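You operate a simulated robot arm through the tools that you are given. There is no shell and no other tool. Be economical: measure what you need, move in short steps, check, and stop when the job is done.

You run a simulated robot arm. Do the job below in one go: nothing can be reset, and whatever is moved stays where it is left.

TASK
Free both port plugs for draining: slacken by ring spanner, then back off at least a quarter turn.
Fine: lay the spanner back.

It is judged by the outcome, as a careful person would: the job done as asked, and still so three seconds after it is handed in. It fails if anything else is knocked over, pushed out of place, dropped, spilled or broken.

THE ROBOT
A 6-joint arm with a two-finger parallel gripper, fixed in place. Base frame: the origin is at the foot of the arm, x ahead of it, y to its left, z up; the work surface is at about z = 879. Lengths are in mm, angles in rad, forces in N, time in s.
With the tool pointing down near the work surface it reaches from about 240 to 640 mm from the base axis. Its first joint turns from -1.152 to 1.152 rad. Payload 2.7 kg.
The TCP is the grasp point between the finger pads, 23 mm short of the fingertips. In the tool frame z runs along the fingers and y along their closing line. Largest opening 94 mm; finger width 38, thickness 10; the body of the gripper, 54 by 96 mm, starts 39 mm behind the TCP.
Orientation is that of the tool frame in the base frame, as a unit quaternion [w, x, y, z]. With the fingers straight down and closing along the base's y, the tool's x points along the base's -x, its y along +y and its z along -z.

THE INTERFACE
- The arm moves only by the tool apply_moves. Its argument "rows" is a list of rows, each an object (a shift or turn left out is 0, a gripper value left out holds the last) with "delta_pos": the shift along the base's x, y, z in mm, a list of three; "rotation": the turn, a rotation vector about the base's x, y, z in rad, a list of three; "gripper": the gripper command, from -1 (fully open) to 1 (shut), values between in proportion. In form: [{"delta_pos": [tx, ty, tz], "rotation": [wx, wy, wz], "gripper": gripper}, ...]. A call has 1 to 10 rows; each row is the pose to reach, as a shift and turn from the pose commanded when the call began. A row lasts 0.2 s, in which the tool goes at most 50 mm and 0.15 rad; a call with a longer step from one row to the next is refused whole, and so is a gripper value outside its range. Where a pose cannot be reached the arm comes as near as it can. A force on the tool above 40 N (or 10 N above the force at the start of the call, whichever is more), or a blocked arm, ends the call early, and 0.2 s more pass. Each finger travels about 45 mm/s and halts on what it meets, pressing with about 37 N; the grip force reading is that of the motor and also rises with nothing between the fingers. The clock runs only during rows and for 0.2 s after the last one: add rows that repeat a pose to give the fingers time. It gives the time, the measured TCP pose, the force on the tool (base axes), the opening and the grip force at its end, in the units of the frame above (readings bear some noise).
- Cameras (640 x 400 px; columns grow to the right, rows downward): "scene" is fixed at [84.5, -425, 1430.6]; the picture's right is [0.77, -0.64, 0.00], its down [-0.25, -0.30, -0.92] and it looks along [0.59, 0.71, -0.39] (base axes); focal length 339 px, centre (320, 200). "wrist" rides on the gripper at [-39, 0, -44] in the tool frame; the picture's right is [0.00, -1.00, 0.00], its down [0.97, 0.00, -0.24] and it looks along [0.24, 0.00, 0.97] (tool axes); focal length 218 px, centre (320, 200).
- grab_frame(camera): a new picture of that camera. The clock stands still meanwhile.
- pixel_to_xyz(camera, pixels): for up to 12 pixels [column, row] of the newest picture of that camera ("zoom" is the newest enlarged one), the place [x, y, z] in the base frame of the surface seen there, good to about 3 mm, but the place of the scene camera against the robot may be out by one fixed shift of up to 12 mm in any direction. The clock stands still meanwhile.
- zoom(camera, box): a new picture of the part [left, top, right, bottom] of that camera's present view, enlarged. The clock stands still meanwhile.
- finish_job(): hands the job in; it is judged then, once.

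Keep the steps short. Do not move on a guess: measure, check each grasp and each placing, and mend mistakes. In all there are 80 turns and 46 pictures (those below and enlarged ones count). Leave the gripper open and the arm clear of the work at the hand-in unless told otherwise, and finish with a single line.

The tools are called after "Call:" by a JSON object that holds its "name" and its "arguments". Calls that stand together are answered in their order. apply_moves: Moves the arm, as the interface text tells. Its arguments: {"type":"object","properties":{"rows":{"type":"array","items":{"type":"object","properties":{"delta_pos":{"type":"array","items":{"type":"number"}},"rotation":{"type":"array","items":{"type":"number"}},"gripper":{"type":"number"}}}}},"required":["rows"]} The other tools are called the same way: grab_frame (camera) takes a picture; pixel_to_xyz (camera, pixels) gives the place of the surface under pixels of a picture; zoom (camera, box) takes an enlarged picture of a part of a camera's view; finish_job () hands the job in.

At the start:

```text
t: 0.0
eef_pos: [310.7, 179.3, 1312.8]
orientation: [0.0, 0.0, 1.0, 0.0]
force: [0.3, 0.3, 0.2]
finger_gap: 94.0
grip_force: 0.1
```

scene: 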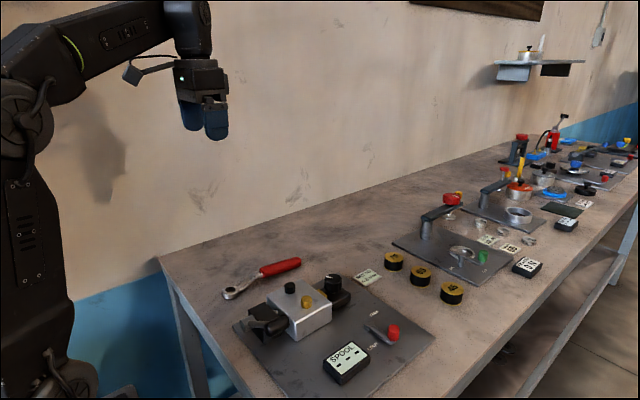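
wrist: 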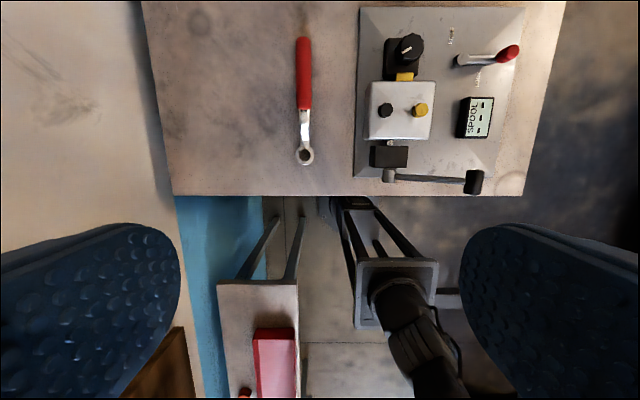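

I see the ring spanner with a red handle and a valve block with two plugs (black and yellow). I'll zoom in on both views.

Call:
{"name": "zoom", "arguments": {"camera": "scene", "box": [200, 230, 440, 390]}}

Call:
{"name": "zoom", "arguments": {"camera": "wrist", "box": [260, 0, 560, 200]}}

```text
2.50 times, centred on (320, 310) of scene
```

zoom: 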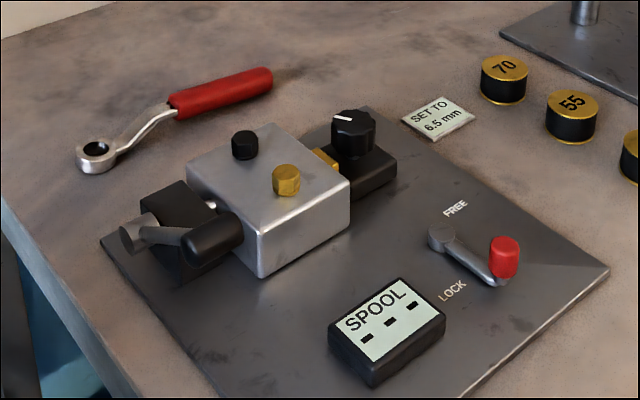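

```text
2.00 times, centred on (410, 100) of wrist
```

zoom: 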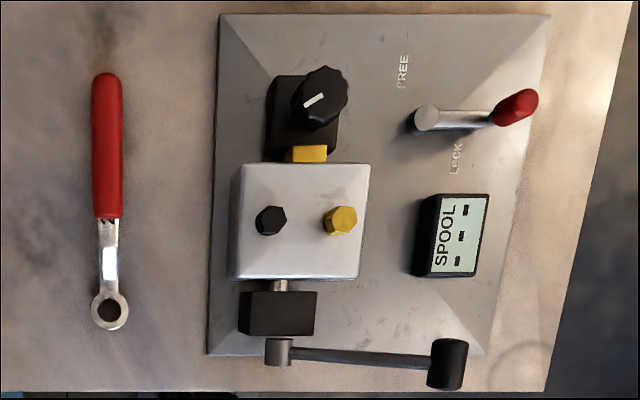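

Measuring spanner and plugs from the wrist enlargement.

Call:
{"name": "pixel_to_xyz", "arguments": {"camera": "zoom", "pixels": [[107, 80], [107, 145], [107, 212], [110, 262], [109, 296], [97, 310], [122, 310], [109, 326], [271, 220], [343, 220], [300, 250], [180, 220]]}}

Call:
{"name": "zoom", "arguments": {"camera": "scene", "box": [265, 265, 355, 325]}}

Call:
{"name": "zoom", "arguments": {"camera": "scene", "box": [215, 250, 305, 310]}}

```text
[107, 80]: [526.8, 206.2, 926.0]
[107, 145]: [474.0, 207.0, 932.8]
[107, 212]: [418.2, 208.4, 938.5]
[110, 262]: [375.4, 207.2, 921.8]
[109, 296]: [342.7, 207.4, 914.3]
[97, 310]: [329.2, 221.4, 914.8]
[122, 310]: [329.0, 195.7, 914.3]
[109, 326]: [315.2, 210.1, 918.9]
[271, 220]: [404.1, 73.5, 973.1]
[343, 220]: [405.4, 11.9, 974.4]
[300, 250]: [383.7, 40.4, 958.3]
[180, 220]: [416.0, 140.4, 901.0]
```

```text
6.67 times, centred on (310, 295) of scene
```

zoom: 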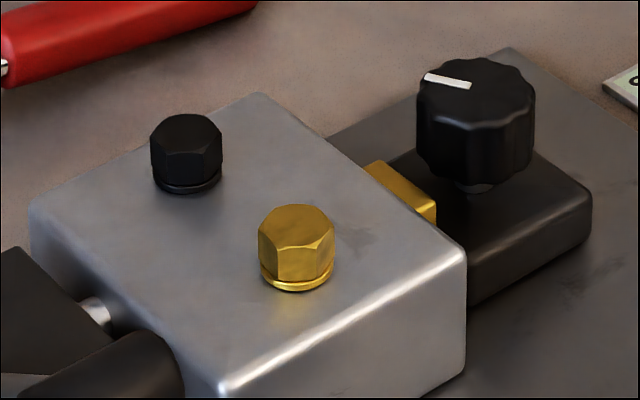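

```text
6.67 times, centred on (260, 280) of scene
```

zoom: 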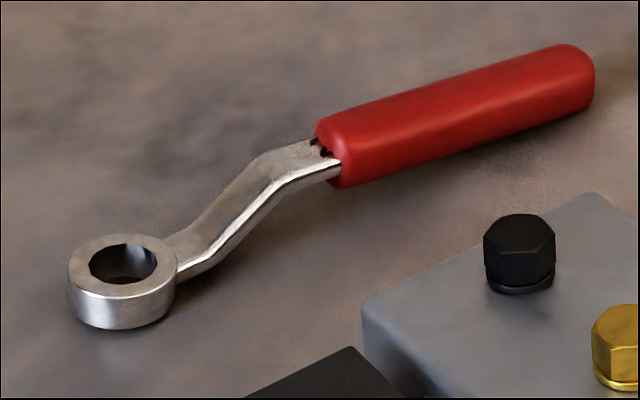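

The spanner's ring is near (329,208). The plugs are near (404,73) and (405,12), with tops at z≈973. I'll move above the block for a close look at the hexes, any thread marks and the heights around them.

Call:
{"name": "apply_moves", "arguments": {"rows": [{"delta_pos": [14, -20, -30]}, {"delta_pos": [28, -40, -60]}, {"delta_pos": [42, -60, -90]}, {"delta_pos": [56, -80, -120]}, {"delta_pos": [70, -100, -150]}, {"delta_pos": [84, -120, -180]}, {"delta_pos": [96, -137, -212]}, {"delta_pos": [96, -137, -212]}]}}

Call:
{"name": "grab_frame", "arguments": {"camera": "wrist"}}

Call:
{"name": "pixel_to_xyz", "arguments": {"camera": "wrist", "pixels": [[320, 200], [320, 100], [320, 30], [280, 200], [360, 200], [450, 60], [500, 150], [400, 300], [200, 100]]}}

```text
t: 1.8
eef_pos: [406.5, 41.6, 1100.6]
orientation: [0.0, 0.0, 1.0, 0.0]
force: [-0.1, 0.4, 0.2]
finger_gap: 93.8
grip_force: 0.1
```

```text
39 pictures are left
```

wrist: 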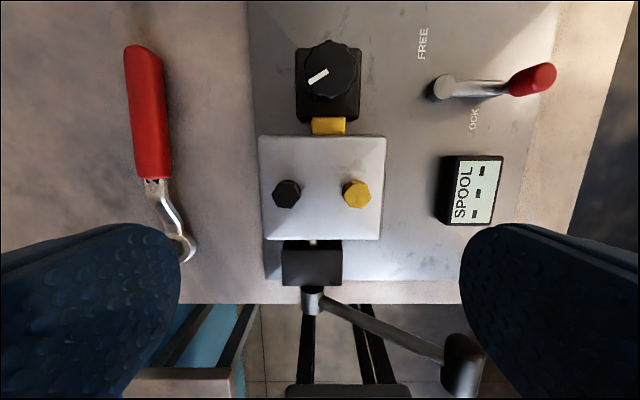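

```text
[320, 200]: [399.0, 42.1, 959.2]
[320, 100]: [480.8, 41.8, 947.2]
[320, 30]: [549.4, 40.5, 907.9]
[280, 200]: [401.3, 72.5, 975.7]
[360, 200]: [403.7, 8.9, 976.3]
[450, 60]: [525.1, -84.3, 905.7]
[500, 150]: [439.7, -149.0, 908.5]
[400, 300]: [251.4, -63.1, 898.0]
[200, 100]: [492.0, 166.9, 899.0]
```

Call:
{"name": "zoom", "arguments": {"camera": "wrist", "box": [260, 150, 380, 225]}}

Call:
{"name": "pixel_to_xyz", "arguments": {"camera": "zoom", "pixels": [[138, 229], [522, 233], [68, 230], [215, 228], [445, 230], [590, 230], [320, 230]]}}

Call:
{"name": "pixel_to_xyz", "arguments": {"camera": "wrist", "pixels": [[340, 62], [530, 80], [440, 88], [312, 300], [370, 325], [462, 355], [312, 265], [475, 190], [330, 126], [480, 90]]}}

```text
5.33 times, centred on (320, 188) of wrist
```

zoom: 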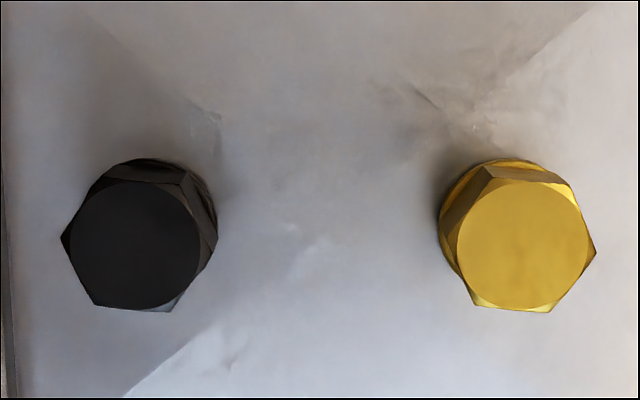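

```text
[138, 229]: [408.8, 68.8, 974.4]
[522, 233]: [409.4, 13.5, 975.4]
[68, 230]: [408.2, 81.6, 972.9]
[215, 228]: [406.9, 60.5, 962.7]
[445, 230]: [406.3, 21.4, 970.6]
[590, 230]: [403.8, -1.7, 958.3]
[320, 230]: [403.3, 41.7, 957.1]
```

```text
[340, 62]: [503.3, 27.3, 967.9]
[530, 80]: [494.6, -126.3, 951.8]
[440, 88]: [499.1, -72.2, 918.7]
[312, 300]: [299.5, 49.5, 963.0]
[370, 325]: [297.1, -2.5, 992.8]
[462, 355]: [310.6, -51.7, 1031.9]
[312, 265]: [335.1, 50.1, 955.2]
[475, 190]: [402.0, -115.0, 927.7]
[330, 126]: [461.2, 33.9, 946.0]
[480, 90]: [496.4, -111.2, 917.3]
```

Both hexes measure about 20 mm across flats, with corners at about 24° mod 60. The crank handle stands up to z≈1032 at (310,-52), so I must avoid it. Next I look at the spanner ring from above.

Call:
{"name": "apply_moves", "arguments": {"rows": [{"delta_pos": [-16, 33, -16]}, {"delta_pos": [-32, 66, -32]}, {"delta_pos": [-48, 100, -48]}, {"delta_pos": [-64, 133, -64]}, {"delta_pos": [-79, 166, -80]}, {"delta_pos": [-79, 166, -80]}]}}

Call:
{"name": "zoom", "arguments": {"camera": "wrist", "box": [240, 110, 400, 210]}}

Call:
{"name": "grab_frame", "arguments": {"camera": "wrist"}}

```text
t: 3.2
eef_pos: [328.5, 210.1, 1023.3]
orientation: [0.0, 0.0, 1.0, 0.0]
force: [-0.2, -1.0, -0.3]
finger_gap: 94.0
grip_force: 0.0
```

```text
4.00 times, centred on (320, 160) of wrist
```

zoom: 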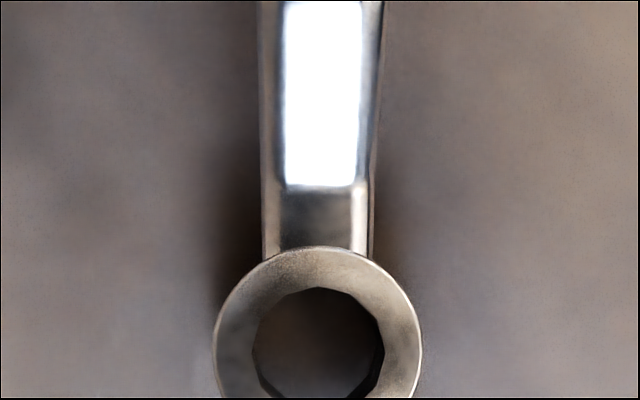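

```text
36 pictures are left
```

wrist: 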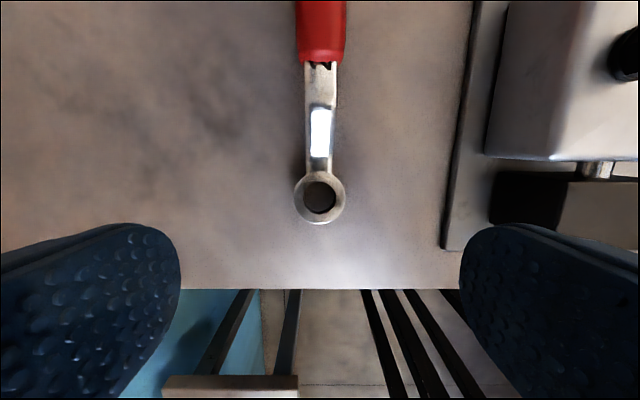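

Call:
{"name": "zoom", "arguments": {"camera": "wrist", "box": [280, 160, 360, 235]}}

Call:
{"name": "pixel_to_xyz", "arguments": {"camera": "wrist", "pixels": [[320, 5], [320, 30], [320, 55], [299, 30], [343, 30], [301, 198], [338, 198], [320, 218], [320, 176], [260, 198], [370, 198], [320, 90]]}}

```text
5.33 times, centred on (320, 198) of wrist
```

zoom: 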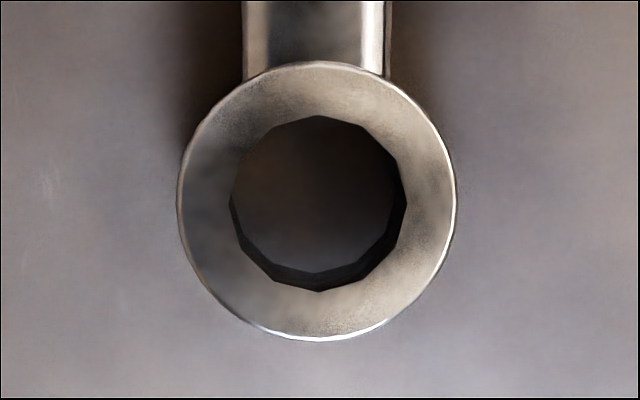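

```text
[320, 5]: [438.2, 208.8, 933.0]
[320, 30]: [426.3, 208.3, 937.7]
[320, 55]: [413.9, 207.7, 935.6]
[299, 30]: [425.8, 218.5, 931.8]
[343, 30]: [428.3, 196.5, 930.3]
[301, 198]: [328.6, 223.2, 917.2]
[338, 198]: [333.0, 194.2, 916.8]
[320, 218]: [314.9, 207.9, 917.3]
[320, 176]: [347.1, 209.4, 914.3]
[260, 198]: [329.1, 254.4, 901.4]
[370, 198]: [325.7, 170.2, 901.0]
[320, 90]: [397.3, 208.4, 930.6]
```

The ring is 12-point with vertices in line with the shank. The ring centre is about (331,209), the bench about z=901, and the handle tilts about 0.11 rad down toward +x. I'll cross-check the bench height with the scene camera.

Call:
{"name": "pixel_to_xyz", "arguments": {"camera": "scene", "pixels": [[210, 260], [320, 250], [280, 268], [291, 287], [307, 301], [285, 325], [268, 270], [228, 290], [393, 333], [332, 283]]}}

```text
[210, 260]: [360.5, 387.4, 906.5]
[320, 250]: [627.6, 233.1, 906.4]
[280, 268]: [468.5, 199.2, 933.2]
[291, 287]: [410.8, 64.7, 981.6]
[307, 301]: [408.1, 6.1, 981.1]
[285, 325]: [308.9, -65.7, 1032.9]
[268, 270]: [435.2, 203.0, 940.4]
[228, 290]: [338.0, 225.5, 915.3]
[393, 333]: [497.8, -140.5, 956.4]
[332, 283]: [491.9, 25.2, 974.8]
```

The bench is confirmed at about 901, allowing for the scene camera's shift. I'm moving above the handle at x=455, tilting 0.11 to match it, and lowering to TCP z 930 with the gripper open.

Call:
{"name": "apply_moves", "arguments": {"rows": [{"delta_pos": [42, 0, -10], "gripper": -1}, {"delta_pos": [85, 0, -20], "rotation": [0, 0.05, 0]}, {"delta_pos": [127, -0.6, -30], "rotation": [0, 0.11, 0]}, {"delta_pos": [127, -0.6, -55], "rotation": [0, 0.11, 0]}, {"delta_pos": [127, -0.6, -75], "rotation": [0, 0.11, 0]}, {"delta_pos": [127, -0.6, -85], "rotation": [0, 0.11, 0]}, {"delta_pos": [127, -0.6, -91], "rotation": [0, 0.11, 0]}, {"delta_pos": [127, -0.6, -91], "rotation": [0, 0.11, 0]}]}}

Call:
{"name": "grab_frame", "arguments": {"camera": "wrist"}}

Call:
{"name": "zoom", "arguments": {"camera": "scene", "box": [200, 210, 360, 310]}}

```text
t: 5.0
eef_pos: [453.5, 207.7, 928.9]
orientation: [-0.055, 0.0, 0.999, 0.0]
force: [-1.0, -0.4, -0.6]
finger_gap: 93.9
grip_force: 0.1
```

```text
34 pictures are left
```

wrist: 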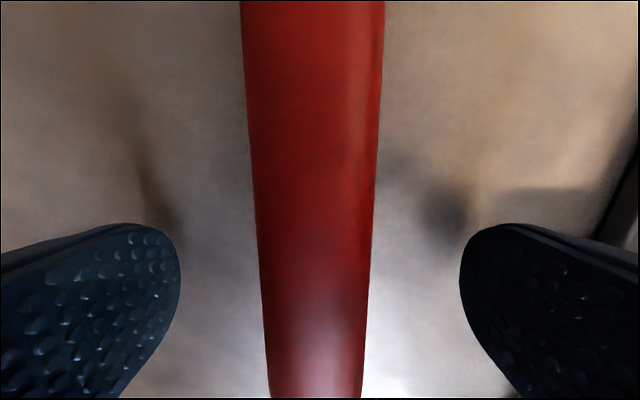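

```text
4.00 times, centred on (280, 260) of scene
```

zoom: 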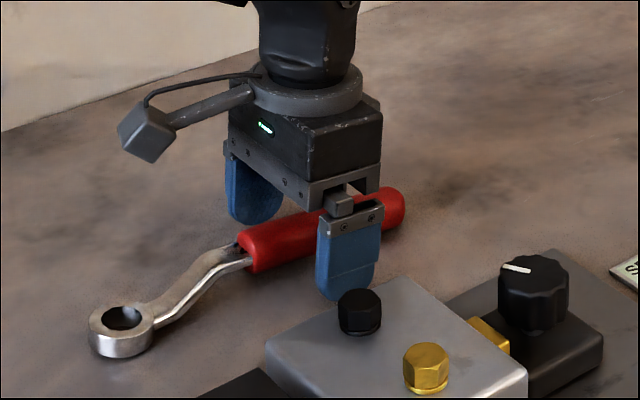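

The handle is centred between the fingers, so I'm closing the gripper.

Call:
{"name": "apply_moves", "arguments": {"rows": [{"gripper": 1}, {"gripper": 1}, {"gripper": 1}, {"gripper": 1}, {"gripper": 1}, {"gripper": 1}, {"gripper": 1}]}}

```text
t: 6.6
eef_pos: [454.4, 208.1, 928.9]
orientation: [-0.055, 0.0, 0.998, 0.0]
force: [0.6, 1.0, 0.6]
finger_gap: 27.6
grip_force: 36.8
```

It's gripping at 27.6 mm with 37 N. I'm lifting 110 mm and levelling the tool.

Call:
{"name": "apply_moves", "arguments": {"rows": [{"delta_pos": [0, 0, 10]}, {"delta_pos": [0, 0, 30]}, {"delta_pos": [0, 0, 60], "rotation": [0, -0.05, 0]}, {"delta_pos": [0, 0, 90], "rotation": [0, -0.11, 0]}, {"delta_pos": [0, 0, 120], "rotation": [0, -0.11, 0]}, {"delta_pos": [0, 0, 120], "rotation": [0, -0.11, 0]}]}}

Call:
{"name": "zoom", "arguments": {"camera": "scene", "box": [180, 170, 340, 270]}}

```text
t: 8.0
eef_pos: [455.1, 207.2, 1048.4]
orientation: [0.0, 0.0, 1.0, -0.001]
force: [-0.5, 0.6, -2.8]
finger_gap: 28.0
grip_force: 36.6
```

```text
4.00 times, centred on (260, 220) of scene
```

zoom: 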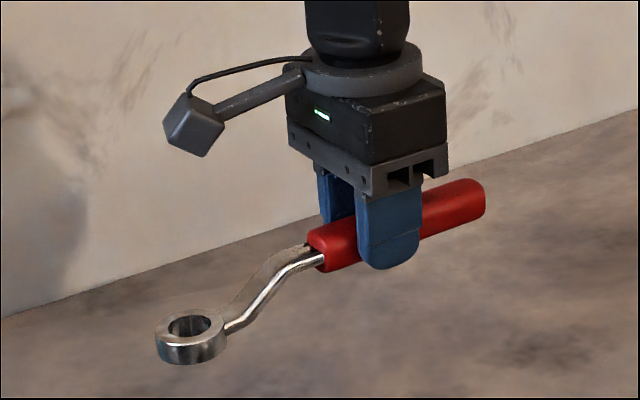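

The spanner is held. I'm checking that it's level and where the ring sits.

Call:
{"name": "pixel_to_xyz", "arguments": {"camera": "zoom", "pixels": [[322, 238], [345, 222], [430, 192], [465, 183], [165, 324], [189, 311], [213, 322], [212, 338], [180, 339], [188, 362], [240, 318], [270, 280]]}}

```text
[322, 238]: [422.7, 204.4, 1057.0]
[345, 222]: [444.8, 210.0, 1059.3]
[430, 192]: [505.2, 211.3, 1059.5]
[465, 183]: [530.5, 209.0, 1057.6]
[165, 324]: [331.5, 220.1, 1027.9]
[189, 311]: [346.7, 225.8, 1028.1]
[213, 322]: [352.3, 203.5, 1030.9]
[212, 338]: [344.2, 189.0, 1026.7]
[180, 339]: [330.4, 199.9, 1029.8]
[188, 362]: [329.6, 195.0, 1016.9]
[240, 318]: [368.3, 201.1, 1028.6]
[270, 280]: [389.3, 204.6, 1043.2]
```

The spanner is level, with its ring about 121 mm from the TCP, and the ring top sits about 25 mm below it. The black plug is at (407.2,69.3). I'm moving to hover with the handle at 24.5°, which lines up the 12-point, ring well above the plug.

Call:
{"name": "apply_moves", "arguments": {"rows": [{"delta_pos": [16, -22, 0], "rotation": [0, 0, 0.107]}, {"delta_pos": [31, -44, 0], "rotation": [0, 0, 0.214]}, {"delta_pos": [47, -66, 0], "rotation": [0, 0, 0.321]}, {"delta_pos": [62.4, -88.2, 0], "rotation": [0, 0, 0.428]}, {"delta_pos": [62.4, -88.2, -15], "rotation": [0, 0, 0.428]}, {"delta_pos": [62.4, -88.2, -24], "rotation": [0, 0, 0.428]}, {"delta_pos": [62.4, -88.2, -24], "rotation": [0, 0, 0.428]}]}}

Call:
{"name": "zoom", "arguments": {"camera": "scene", "box": [240, 235, 360, 310]}}

```text
t: 9.6
eef_pos: [516.7, 119.9, 1024.8]
orientation: [0.0, -0.214, 0.977, 0.0]
force: [0.3, -0.6, -3.6]
finger_gap: 27.7
grip_force: 37.0
```

```text
5.33 times, centred on (300, 272) of scene
```

zoom: 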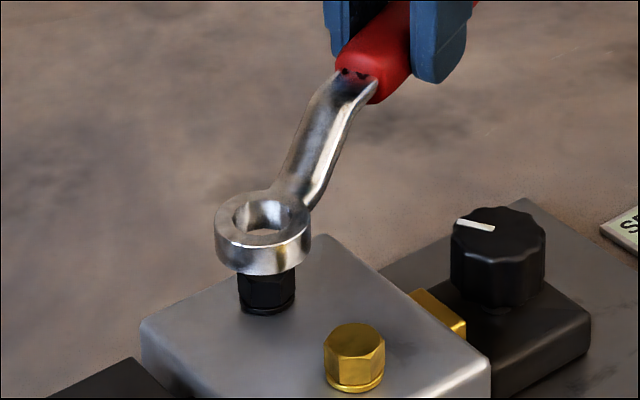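

The ring is just over the black plug. I'm measuring the rim and the plugs in the same view.

Call:
{"name": "pixel_to_xyz", "arguments": {"camera": "zoom", "pixels": [[223, 218], [302, 218], [263, 196], [263, 239], [355, 342], [267, 285], [355, 370], [262, 262], [230, 255], [298, 255], [340, 345], [370, 340]]}}

```text
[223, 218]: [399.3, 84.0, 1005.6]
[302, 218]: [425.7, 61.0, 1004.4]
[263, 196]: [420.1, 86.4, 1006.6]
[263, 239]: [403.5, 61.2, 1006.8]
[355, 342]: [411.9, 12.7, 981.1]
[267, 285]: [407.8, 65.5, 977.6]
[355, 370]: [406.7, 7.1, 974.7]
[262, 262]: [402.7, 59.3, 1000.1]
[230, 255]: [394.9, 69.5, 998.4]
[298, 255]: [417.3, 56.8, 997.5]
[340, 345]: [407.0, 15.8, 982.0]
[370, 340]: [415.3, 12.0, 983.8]
```

The ring centre is within about 1 mm of the plug axis. I'm correcting by (+0.9,-0.6) and lowering gently to about 4 mm engagement to feel for contact.

Call:
{"name": "apply_moves", "arguments": {"rows": [{"delta_pos": [0.9, -0.6, -4]}, {"delta_pos": [0.9, -0.6, -8]}, {"delta_pos": [0.9, -0.6, -10]}, {"delta_pos": [0.9, -0.6, -12]}, {"delta_pos": [0.9, -0.6, -14]}]}}

Call:
{"name": "zoom", "arguments": {"camera": "scene", "box": [240, 235, 360, 310]}}

```text
t: 10.8
eef_pos: [518.3, 118.2, 1011.2]
orientation: [0.001, -0.213, 0.977, 0.0]
force: [-0.3, 1.4, -2.3]
finger_gap: 27.7
grip_force: 36.9
```

```text
5.33 times, centred on (300, 272) of scene
```

zoom: 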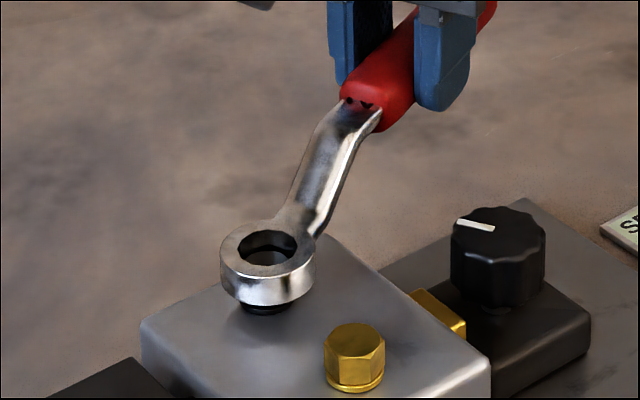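

No contact force yet and the plug shows inside the ring. Lowering further.

Call:
{"name": "apply_moves", "arguments": {"rows": [{"delta_pos": [0, 0, -2]}, {"delta_pos": [0, 0, -4]}, {"delta_pos": [0, 0, -6]}, {"delta_pos": [0, 0, -8]}, {"delta_pos": [0, 0, -8]}]}}

Call:
{"name": "zoom", "arguments": {"camera": "scene", "box": [265, 265, 325, 305]}}

```text
t: 12.0
eef_pos: [518.0, 118.6, 1003.4]
orientation: [-0.001, -0.214, 0.977, 0.0]
force: [-0.3, 0.1, -3.1]
finger_gap: 27.9
grip_force: 36.9
```

```text
10.00 times, centred on (295, 285) of scene
```

zoom: 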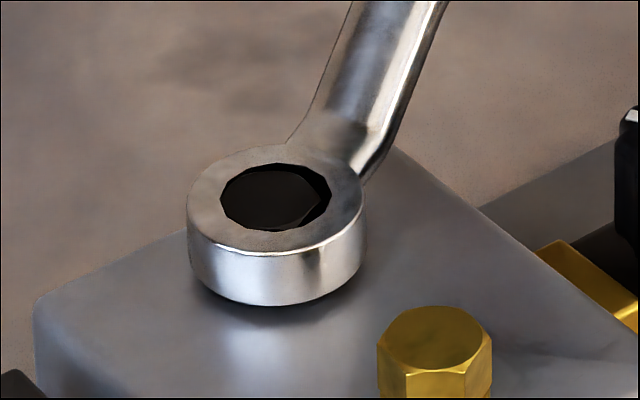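

The ring is seated around the black plug. I'm turning anticlockwise about the plug axis, starting with 0.3 rad to watch the force.

Call:
{"name": "apply_moves", "arguments": {"rows": [{"delta_pos": [-2.6, 5.43, 0], "rotation": [0, 0, 0.05]}, {"delta_pos": [-5.57, 10.73, 0], "rotation": [0, 0, 0.1]}, {"delta_pos": [-8.7, 15.9, 0], "rotation": [0, 0, 0.15]}, {"delta_pos": [-12.17, 20.87, 0], "rotation": [0, 0, 0.2]}, {"delta_pos": [-15.8, 25.7, 0], "rotation": [0, 0, 0.25]}, {"delta_pos": [-19.76, 30.27, 0], "rotation": [0, 0, 0.3]}]}}

Call:
{"name": "zoom", "arguments": {"camera": "scene", "box": [265, 265, 325, 305]}}

```text
t: 13.4
eef_pos: [497.0, 149.8, 1003.5]
orientation: [0.0, -0.357, 0.934, -0.001]
force: [0.1, -0.8, -3.0]
finger_gap: 28.1
grip_force: 36.9
```

```text
10.00 times, centred on (295, 285) of scene
```

zoom: 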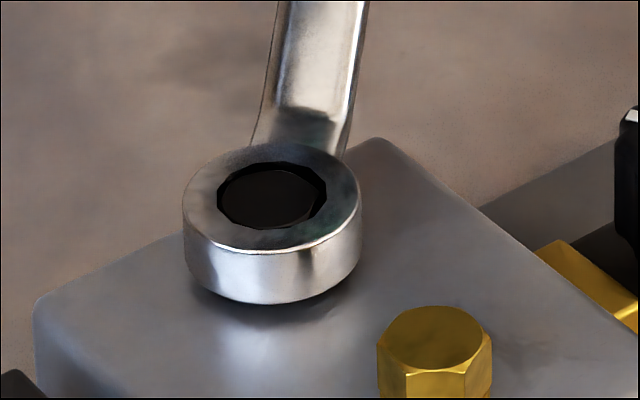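

Rotation went smoothly. Continuing about the axis another 1.0 rad.

Call:
{"name": "apply_moves", "arguments": {"rows": [{"delta_pos": [-8.49, 8.63, 0], "rotation": [0, 0, 0.1]}, {"delta_pos": [-17.8, 16.35, 0], "rotation": [0, 0, 0.2]}, {"delta_pos": [-27.83, 23.11, 0], "rotation": [0, 0, 0.3]}, {"delta_pos": [-38.49, 28.84, 0], "rotation": [0, 0, 0.4]}, {"delta_pos": [-49.66, 33.46, 0], "rotation": [0, 0, 0.5]}, {"delta_pos": [-61.24, 36.95, 0], "rotation": [0, 0, 0.6]}, {"delta_pos": [-73.11, 39.27, 0], "rotation": [0, 0, 0.7]}, {"delta_pos": [-85.15, 40.39, 0], "rotation": [0, 0, 0.8]}, {"delta_pos": [-97.25, 40.3, 0], "rotation": [0, 0, 0.9]}, {"delta_pos": [-109.28, 39.01, 0], "rotation": [0, 0, 1.0]}]}}

Call:
{"name": "zoom", "arguments": {"camera": "scene", "box": [265, 265, 325, 305]}}

```text
t: 15.6
eef_pos: [388.1, 187.5, 1004.5]
orientation: [-0.001, 0.762, -0.648, 0.001]
force: [0.3, 0.4, -3.0]
finger_gap: 27.8
grip_force: 37.1
```

```text
10.00 times, centred on (295, 285) of scene
```

zoom: 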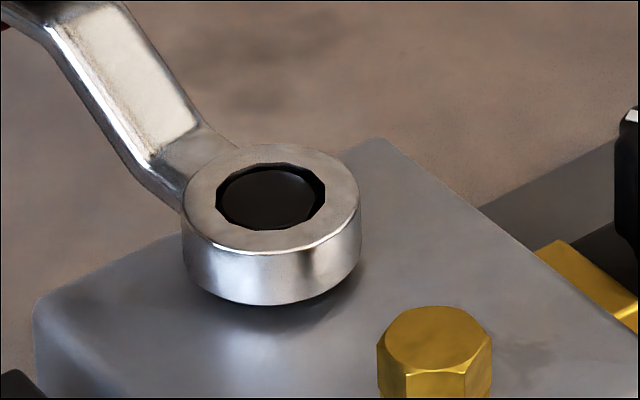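

Total is 1.3 rad so far. Continuing another 1.05 rad to reach about 135° in all.

Call:
{"name": "apply_moves", "arguments": {"rows": [{"delta_pos": [-12.41, -2.65, 0], "rotation": [0, 0, 0.105]}, {"delta_pos": [-24.48, -6.57, 0], "rotation": [0, 0, 0.21]}, {"delta_pos": [-36.07, -11.75, 0], "rotation": [0, 0, 0.315]}, {"delta_pos": [-47.07, -18.11, 0], "rotation": [0, 0, 0.42]}, {"delta_pos": [-57.33, -25.58, 0], "rotation": [0, 0, 0.525]}, {"delta_pos": [-66.75, -34.1, 0], "rotation": [0, 0, 0.63]}, {"delta_pos": [-75.25, -43.56, 0], "rotation": [0, 0, 0.735]}, {"delta_pos": [-82.7, -53.87, 0], "rotation": [0, 0, 0.84]}, {"delta_pos": [-89.03, -64.9, 0], "rotation": [0, 0, 0.945]}, {"delta_pos": [-94.14, -76.49, 0], "rotation": [0, 0, 1.05]}]}}

Call:
{"name": "grab_frame", "arguments": {"camera": "scene"}}

```text
t: 17.8
eef_pos: [294.4, 110.8, 1005.1]
orientation: [-0.002, 0.983, -0.182, 0.0]
force: [1.1, 7.5, -2.3]
finger_gap: 28.0
grip_force: 36.7
```

```text
26 pictures are left
```

scene: 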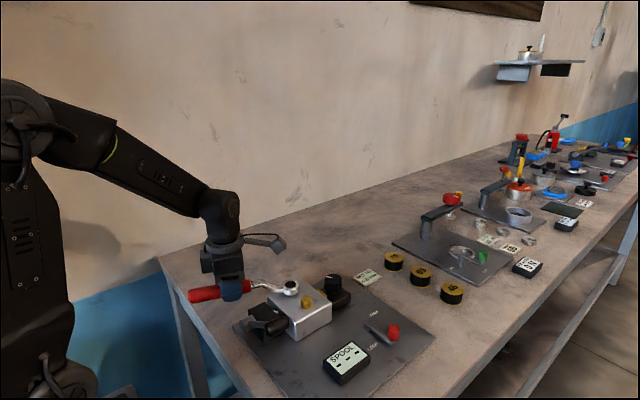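

The sweep is complete. I'm lifting the ring straight off to inspect the plug.

Call:
{"name": "apply_moves", "arguments": {"rows": [{"delta_pos": [0, 0, 6]}, {"delta_pos": [0, 0, 14]}, {"delta_pos": [0, 0, 26]}, {"delta_pos": [0, 0, 42]}, {"delta_pos": [0, 0, 42]}]}}

Call:
{"name": "zoom", "arguments": {"camera": "scene", "box": [265, 255, 349, 311]}}

```text
t: 19.0
eef_pos: [293.8, 111.4, 1046.1]
orientation: [0.0, 0.984, -0.181, 0.001]
force: [-0.6, -0.3, -4.0]
finger_gap: 27.8
grip_force: 37.2
```

```text
7.14 times, centred on (307, 283) of scene
```

zoom: 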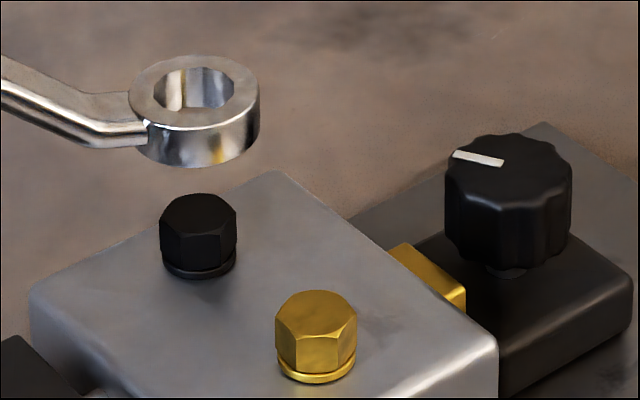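

Call:
{"name": "zoom", "arguments": {"camera": "scene", "box": [280, 277, 316, 301]}}

```text
16.00 times, centred on (298, 289) of scene
```

zoom: 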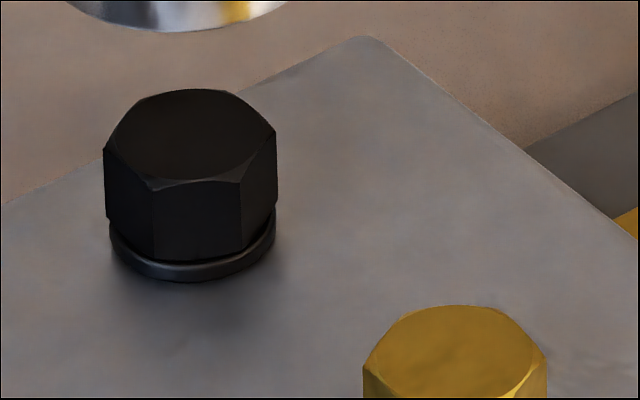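

Call:
{"name": "zoom", "arguments": {"camera": "scene", "box": [290, 288, 326, 312]}}

```text
16.00 times, centred on (308, 300) of scene
```

zoom: 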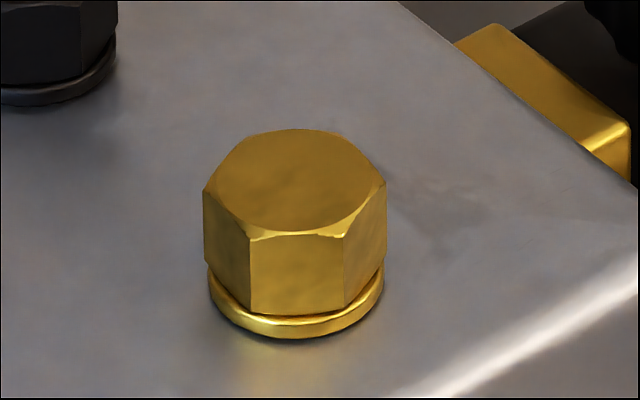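

The black plug turned: its hex now sits about 7° on (mod 60), consistent with about 127°, while the yellow is still at 24.6°. I'm raising and carrying the spanner round to the yellow plug, unwinding the wrist.

Call:
{"name": "apply_moves", "arguments": {"rows": [{"delta_pos": [0, 0, 20], "rotation": [0, 0, 0]}, {"delta_pos": [10, 5, 50], "rotation": [0, 0, -0.14]}, {"delta_pos": [28, 13, 54], "rotation": [0, 0, -0.28]}, {"delta_pos": [46, 22, 54], "rotation": [0, 0, -0.42]}, {"delta_pos": [64, 31, 54], "rotation": [0, 0, -0.56]}, {"delta_pos": [82, 40, 54], "rotation": [0, 0, -0.7]}, {"delta_pos": [100, 49, 54], "rotation": [0, 0, -0.84]}, {"delta_pos": [118, 57, 54], "rotation": [0, 0, -0.98]}, {"delta_pos": [135, 64, 54], "rotation": [0, 0, -1.12]}, {"delta_pos": [145.2, 68.3, 54.2], "rotation": [0, 0, -1.26]}]}}

Call:
{"name": "apply_moves", "arguments": {"rows": [{"delta_pos": [3, -8, 0], "rotation": [0, 0, -0.14]}, {"delta_pos": [6, -16, 0], "rotation": [0, 0, -0.28]}, {"delta_pos": [9, -24, 0], "rotation": [0, 0, -0.42]}, {"delta_pos": [12, -32, 0], "rotation": [0, 0, -0.56]}, {"delta_pos": [15, -40, 0], "rotation": [0, 0, -0.7]}, {"delta_pos": [18, -48, 0], "rotation": [0, 0, -0.84]}, {"delta_pos": [21, -56, 0], "rotation": [0, 0, -0.98]}, {"delta_pos": [24, -64, 0], "rotation": [0, 0, -1.12]}, {"delta_pos": [27, -72, 0], "rotation": [0, 0, -1.26]}, {"delta_pos": [30, -80, 0], "rotation": [0, 0, -1.4]}]}}

```text
t: 21.2
eef_pos: [439.6, 180.3, 1100.1]
orientation: [0.001, -0.687, 0.726, 0.0]
force: [0.8, 0.4, -3.6]
finger_gap: 27.8
grip_force: 37.1
```

```text
t: 23.4
eef_pos: [470.3, 99.8, 1099.0]
orientation: [-0.001, -0.058, 0.998, -0.001]
force: [-0.1, -0.1, -3.8]
finger_gap: 27.7
grip_force: 37.0
```

Continuing the carry to hover over the yellow plug with the handle toward -y.

Call:
{"name": "apply_moves", "arguments": {"rows": [{"delta_pos": [-2, -18, 0], "rotation": [0, 0, -0.14]}, {"delta_pos": [-4, -36, 0], "rotation": [0, 0, -0.28]}, {"delta_pos": [-8, -54, 0], "rotation": [0, 0, -0.42]}, {"delta_pos": [-12, -72, 0], "rotation": [0, 0, -0.56]}, {"delta_pos": [-17, -90, 0], "rotation": [0, 0, -0.7]}, {"delta_pos": [-23, -108, 0], "rotation": [0, 0, -0.84]}, {"delta_pos": [-30, -126, 0], "rotation": [0, 0, -0.98]}, {"delta_pos": [-37, -144, 0], "rotation": [0, 0, -1.12]}, {"delta_pos": [-45, -162, 0], "rotation": [0, 0, -1.26]}, {"delta_pos": [-53, -180, 0], "rotation": [0, 0, -1.4]}]}}

Call:
{"name": "apply_moves", "arguments": {"rows": [{"delta_pos": [-8, -10, 0], "rotation": [0, 0, -0.13]}, {"delta_pos": [-15, -20, 0], "rotation": [0, 0, -0.26]}, {"delta_pos": [-22.6, -28.7, 0], "rotation": [0, 0, -0.385]}, {"delta_pos": [-22.6, -28.7, -30], "rotation": [0, 0, -0.385]}, {"delta_pos": [-22.6, -28.7, -60], "rotation": [0, 0, -0.385]}, {"delta_pos": [-22.6, -28.7, -74], "rotation": [0, 0, -0.385]}, {"delta_pos": [-22.6, -28.7, -74], "rotation": [0, 0, -0.385]}]}}

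Call:
{"name": "zoom", "arguments": {"camera": "scene", "box": [260, 260, 356, 320]}}

```text
t: 25.6
eef_pos: [415.5, -79.4, 1099.6]
orientation: [-0.001, 0.598, 0.801, 0.0]
force: [-0.3, -0.5, -2.1]
finger_gap: 27.7
grip_force: 37.3
```

```text
t: 27.2
eef_pos: [395.1, -108.7, 1024.7]
orientation: [0.0, 0.74, 0.672, 0.0]
force: [-0.2, 0.2, -3.7]
finger_gap: 27.7
grip_force: 36.8
```

```text
6.67 times, centred on (308, 290) of scene
```

zoom: 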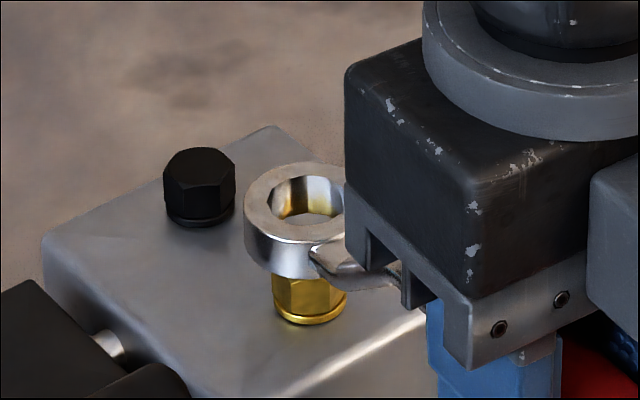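

Call:
{"name": "pixel_to_xyz", "arguments": {"camera": "zoom", "pixels": [[256, 203], [300, 168], [300, 232], [262, 180], [262, 226], [310, 298], [200, 200], [280, 225], [330, 172], [285, 262]]}}

```text
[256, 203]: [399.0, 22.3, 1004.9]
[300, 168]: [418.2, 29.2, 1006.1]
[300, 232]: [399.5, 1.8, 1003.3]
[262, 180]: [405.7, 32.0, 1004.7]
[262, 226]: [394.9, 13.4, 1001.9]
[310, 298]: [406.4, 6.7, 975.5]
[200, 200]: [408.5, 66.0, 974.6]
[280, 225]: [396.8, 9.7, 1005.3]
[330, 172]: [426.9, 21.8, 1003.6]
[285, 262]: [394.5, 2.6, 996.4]
```

The ring lines up over the yellow plug within about 0.5 mm. Lowering gently to partial engagement.

Call:
{"name": "apply_moves", "arguments": {"rows": [{"delta_pos": [0.4, -0.3, -4]}, {"delta_pos": [0.4, -0.3, -8]}, {"delta_pos": [0.4, -0.3, -10]}, {"delta_pos": [0.4, -0.3, -12]}, {"delta_pos": [0.4, -0.3, -14]}, {"delta_pos": [0.4, -0.3, -16]}]}}

Call:
{"name": "zoom", "arguments": {"camera": "scene", "box": [284, 270, 332, 300]}}

```text
t: 28.6
eef_pos: [394.5, -109.2, 1009.7]
orientation: [-0.001, 0.74, 0.673, 0.0]
force: [0.4, -0.2, -2.8]
finger_gap: 27.9
grip_force: 36.7
```

```text
13.33 times, centred on (308, 285) of scene
```

zoom: 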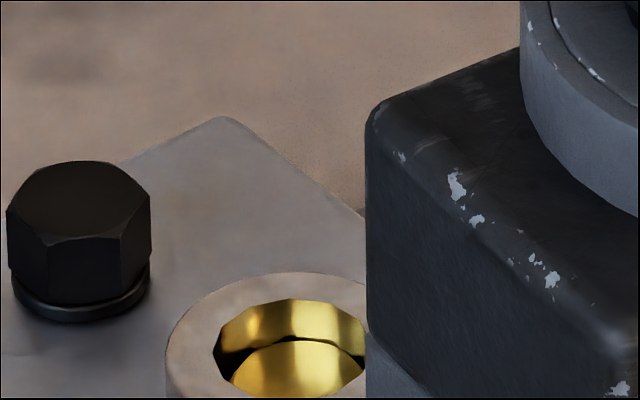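

The plug top sits inside the hole and there's no force. Lowering the last 6 mm to seat it.

Call:
{"name": "apply_moves", "arguments": {"rows": [{"delta_pos": [0, 0, -2]}, {"delta_pos": [0, 0, -4]}, {"delta_pos": [0, 0, -6]}, {"delta_pos": [0, 0, -6.2]}]}}

Call:
{"name": "zoom", "arguments": {"camera": "scene", "box": [284, 280, 332, 310]}}

```text
t: 29.6
eef_pos: [394.6, -108.8, 1004.2]
orientation: [-0.001, 0.74, 0.673, 0.0]
force: [0.7, 0.6, -2.9]
finger_gap: 28.0
grip_force: 36.8
```

```text
13.33 times, centred on (308, 295) of scene
```

zoom: 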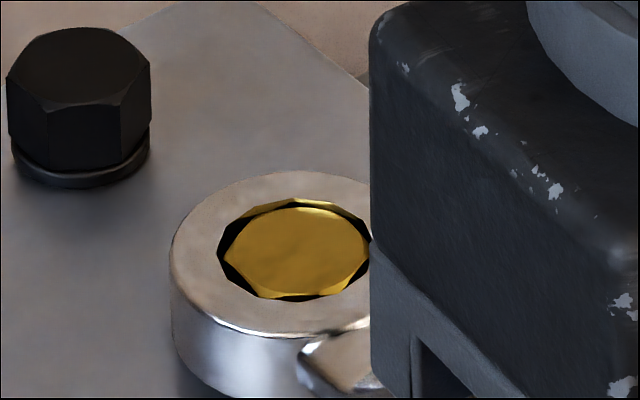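

The hex is visibly captured in the ring. Turning anticlockwise 1.2 rad about the plug axis.

Call:
{"name": "apply_moves", "arguments": {"rows": [{"delta_pos": [14.51, -0.53, 0], "rotation": [0, 0, 0.12]}, {"delta_pos": [28.97, 0.69, 0], "rotation": [0, 0, 0.24]}, {"delta_pos": [43.17, 3.62, 0], "rotation": [0, 0, 0.36]}, {"delta_pos": [56.93, 8.24, 0], "rotation": [0, 0, 0.48]}, {"delta_pos": [70.05, 14.48, 0], "rotation": [0, 0, 0.6]}, {"delta_pos": [82.32, 22.23, 0], "rotation": [0, 0, 0.72]}, {"delta_pos": [93.56, 31.4, 0], "rotation": [0, 0, 0.84]}, {"delta_pos": [103.63, 41.84, 0], "rotation": [0, 0, 0.96]}, {"delta_pos": [112.37, 53.42, 0], "rotation": [0, 0, 1.08]}, {"delta_pos": [119.67, 65.96, 0], "rotation": [0, 0, 1.2]}]}}

Call:
{"name": "zoom", "arguments": {"camera": "scene", "box": [284, 280, 332, 310]}}

```text
t: 31.8
eef_pos: [514.4, -43.2, 1004.2]
orientation: [0.0, 0.23, 0.973, 0.0]
force: [-0.2, 0.2, -4.0]
finger_gap: 27.9
grip_force: 36.5
```

```text
13.33 times, centred on (308, 295) of scene
```

zoom: 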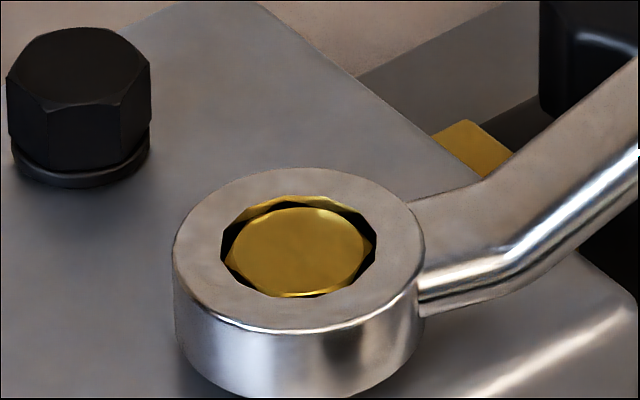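

Continuing 0.5 rad, then checking that the hex follows, as the half-face offset should be clearly visible.

Call:
{"name": "apply_moves", "arguments": {"rows": [{"delta_pos": [4.9, 11.07, 0], "rotation": [0, 0, 0.1]}, {"delta_pos": [8.67, 22.56, 0], "rotation": [0, 0, 0.2]}, {"delta_pos": [11.28, 34.37, 0], "rotation": [0, 0, 0.3]}, {"delta_pos": [12.69, 46.38, 0], "rotation": [0, 0, 0.4]}, {"delta_pos": [12.89, 58.47, 0], "rotation": [0, 0, 0.5]}]}}

Call:
{"name": "zoom", "arguments": {"camera": "scene", "box": [284, 280, 332, 310]}}

```text
t: 33.0
eef_pos: [526.8, 14.3, 1002.5]
orientation: [0.001, -0.017, 1.0, 0.0]
force: [0.2, 0.3, -2.2]
finger_gap: 28.0
grip_force: 37.0
```

```text
13.33 times, centred on (308, 295) of scene
```

zoom: 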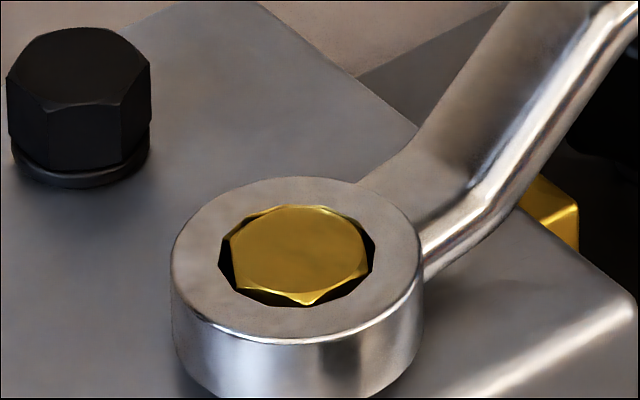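

A corner now faces the camera, so the hex follows the ring. Finishing with 0.55 rad more, then lifting off.

Call:
{"name": "apply_moves", "arguments": {"rows": [{"delta_pos": [-1.16, 13.25, 0], "rotation": [0, 0, 0.11]}, {"delta_pos": [-3.78, 26.3, 0], "rotation": [0, 0, 0.22]}, {"delta_pos": [-7.82, 38.98, 0], "rotation": [0, 0, 0.33]}, {"delta_pos": [-13.22, 51.14, 0], "rotation": [0, 0, 0.44]}, {"delta_pos": [-19.92, 62.62, 0], "rotation": [0, 0, 0.55]}, {"delta_pos": [-19.92, 62.62, 0], "rotation": [0, 0, 0.55]}]}}

Call:
{"name": "apply_moves", "arguments": {"rows": [{"delta_pos": [0, 0, 6]}, {"delta_pos": [0, 0, 14]}, {"delta_pos": [0, 0, 26]}, {"delta_pos": [0, 0, 46]}, {"delta_pos": [0, 0, 70]}, {"delta_pos": [0, 0, 70]}]}}

Call:
{"name": "zoom", "arguments": {"camera": "scene", "box": [278, 275, 326, 305]}}

```text
t: 34.4
eef_pos: [505.9, 79.6, 1003.8]
orientation: [0.0, -0.288, 0.958, -0.001]
force: [1.6, -1.5, -3.3]
finger_gap: 27.6
grip_force: 36.8
```

```text
t: 35.8
eef_pos: [505.5, 77.2, 1074.2]
orientation: [0.0, -0.287, 0.958, -0.001]
force: [-0.4, 0.0, -2.6]
finger_gap: 27.9
grip_force: 36.8
```

```text
13.33 times, centred on (302, 290) of scene
```

zoom: 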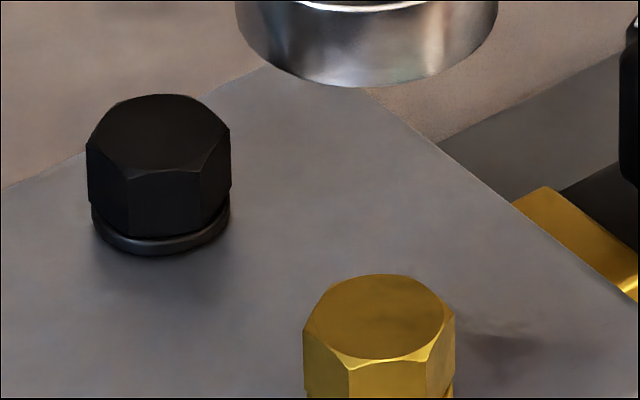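

The yellow plug turned about 126° and both are still seated in the block. I'm carrying the spanner back above its original place and squaring the yaw.

Call:
{"name": "apply_moves", "arguments": {"rows": [{"delta_pos": [-5, 25, 0], "rotation": [0, 0, -0.1]}, {"delta_pos": [-15, 50, 0], "rotation": [0, 0, -0.22]}, {"delta_pos": [-27, 76, 0], "rotation": [0, 0, -0.34]}, {"delta_pos": [-40, 103, 0], "rotation": [0, 0, -0.46]}, {"delta_pos": [-52.7, 129.7, 0], "rotation": [0, 0, -0.583]}, {"delta_pos": [-52.7, 129.7, -40], "rotation": [0, 0, -0.583]}, {"delta_pos": [-52.7, 129.7, -74], "rotation": [0, 0, -0.583]}, {"delta_pos": [-52.7, 129.7, -74], "rotation": [0, 0, -0.583]}]}}

Call:
{"name": "zoom", "arguments": {"camera": "scene", "box": [200, 200, 344, 290]}}

Call:
{"name": "pixel_to_xyz", "arguments": {"camera": "zoom", "pixels": [[320, 250], [350, 236], [430, 210], [460, 200]]}}

```text
t: 37.6
eef_pos: [456.1, 207.7, 998.2]
orientation: [0.0, 0.0, 1.0, 0.0]
force: [-0.5, -0.5, -3.0]
finger_gap: 28.0
grip_force: 37.1
```

```text
4.44 times, centred on (272, 245) of scene
```

zoom: 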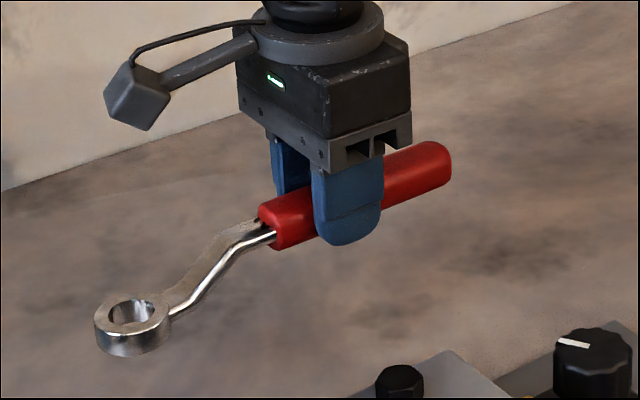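

```text
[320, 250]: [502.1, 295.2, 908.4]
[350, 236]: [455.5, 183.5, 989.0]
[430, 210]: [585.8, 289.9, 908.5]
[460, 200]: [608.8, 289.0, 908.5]
```

The spanner hasn't shifted in the grip. Pitching it back by 0.11 and lowering to the original pose.

Call:
{"name": "apply_moves", "arguments": {"rows": [{"delta_pos": [0, 0, -15], "rotation": [0, 0.06, 0]}, {"delta_pos": [0, 0, -35], "rotation": [0, 0.11, 0]}, {"delta_pos": [0, 0, -52], "rotation": [0, 0.11, 0]}, {"delta_pos": [0, 0, -62], "rotation": [0, 0.11, 0]}, {"delta_pos": [0, 0, -67], "rotation": [0, 0.11, 0]}, {"delta_pos": [0, 0, -69], "rotation": [0, 0.11, 0]}, {"delta_pos": [0, 0, -69.7], "rotation": [0, 0.11, 0]}, {"delta_pos": [0, 0, -69.7], "rotation": [0, 0.11, 0]}]}}

Call:
{"name": "zoom", "arguments": {"camera": "scene", "box": [200, 230, 328, 310]}}

```text
t: 39.4
eef_pos: [454.2, 209.5, 930.1]
orientation: [-0.055, -0.001, 0.999, 0.0]
force: [0.6, -0.9, -0.5]
finger_gap: 27.7
grip_force: 36.6
```

```text
5.00 times, centred on (264, 270) of scene
```

zoom: 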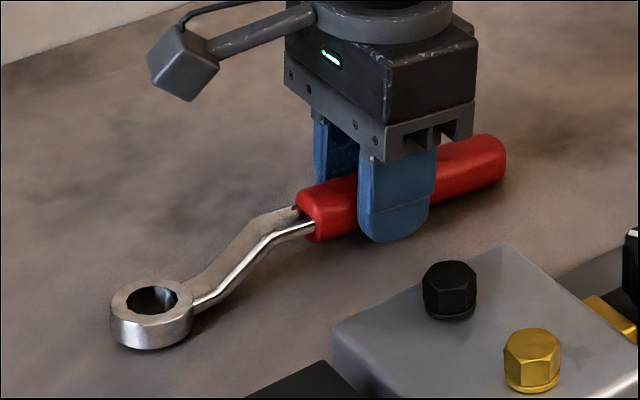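

The bench now carries the weight, with z force falling from -3 to -0.5. Opening the gripper, then rising straight up.

Call:
{"name": "apply_moves", "arguments": {"rows": [{"gripper": -0.3}, {"gripper": -1}, {"gripper": -1}, {"gripper": -1}, {"gripper": -1}]}}

Call:
{"name": "apply_moves", "arguments": {"rows": [{"delta_pos": [0, 0, 15]}, {"delta_pos": [0, 0, 45]}, {"delta_pos": [0, 0, 90]}, {"delta_pos": [0, 0, 130], "rotation": [0, -0.06, 0]}, {"delta_pos": [-20, 0, 170], "rotation": [0, -0.11, 0]}, {"delta_pos": [-50, -10, 200], "rotation": [0, -0.11, 0]}, {"delta_pos": [-50, -45, 200], "rotation": [0, -0.11, 0]}, {"delta_pos": [-50, -90, 200], "rotation": [0, -0.11, 0]}, {"delta_pos": [-50, -90, 200], "rotation": [0, -0.11, 0]}]}}

Call:
{"name": "grab_frame", "arguments": {"camera": "wrist"}}

Call:
{"name": "grab_frame", "arguments": {"camera": "scene"}}

```text
t: 40.6
eef_pos: [454.1, 207.9, 930.1]
orientation: [-0.055, -0.001, 0.999, 0.0]
force: [0.7, 0.1, -0.8]
finger_gap: 93.8
grip_force: 0.0
```

```text
t: 42.6
eef_pos: [403.7, 118.0, 1130.5]
orientation: [0.0, -0.001, 1.0, 0.0]
force: [-0.2, 0.8, 0.1]
finger_gap: 94.1
grip_force: 0.1
```

```text
14 pictures are left
```

wrist: 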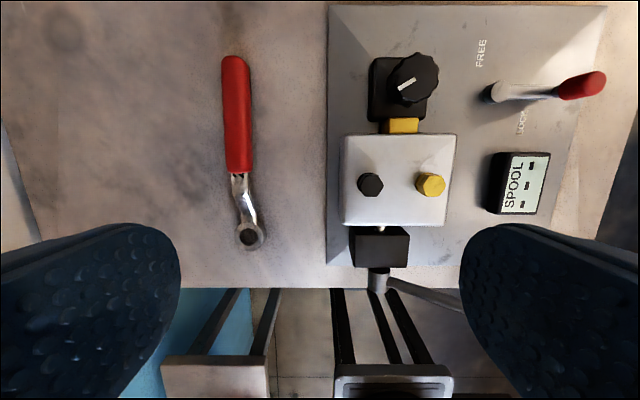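

```text
13 pictures are left
```

scene: 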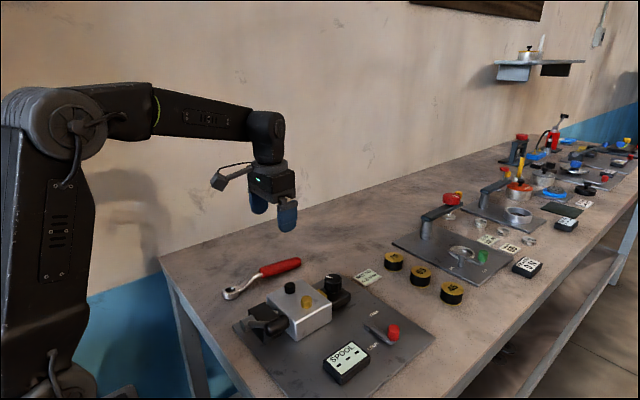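

Both plugs are slackened with the ring spanner and backed off anticlockwise well past a quarter turn (black about 127°, yellow about 126°), and the spanner is back where it lay with nothing else moved. The gripper is open and clear, so I'm handing in.

Call:
{"name": "finish_job", "arguments": {}}

```text
The job is handed in.
```

Both port plugs are slackened and backed off more than a quarter turn (black about 127°, yellow about 126°, judged from the hex angles in the pictures), and the spanner is laid back in its place.
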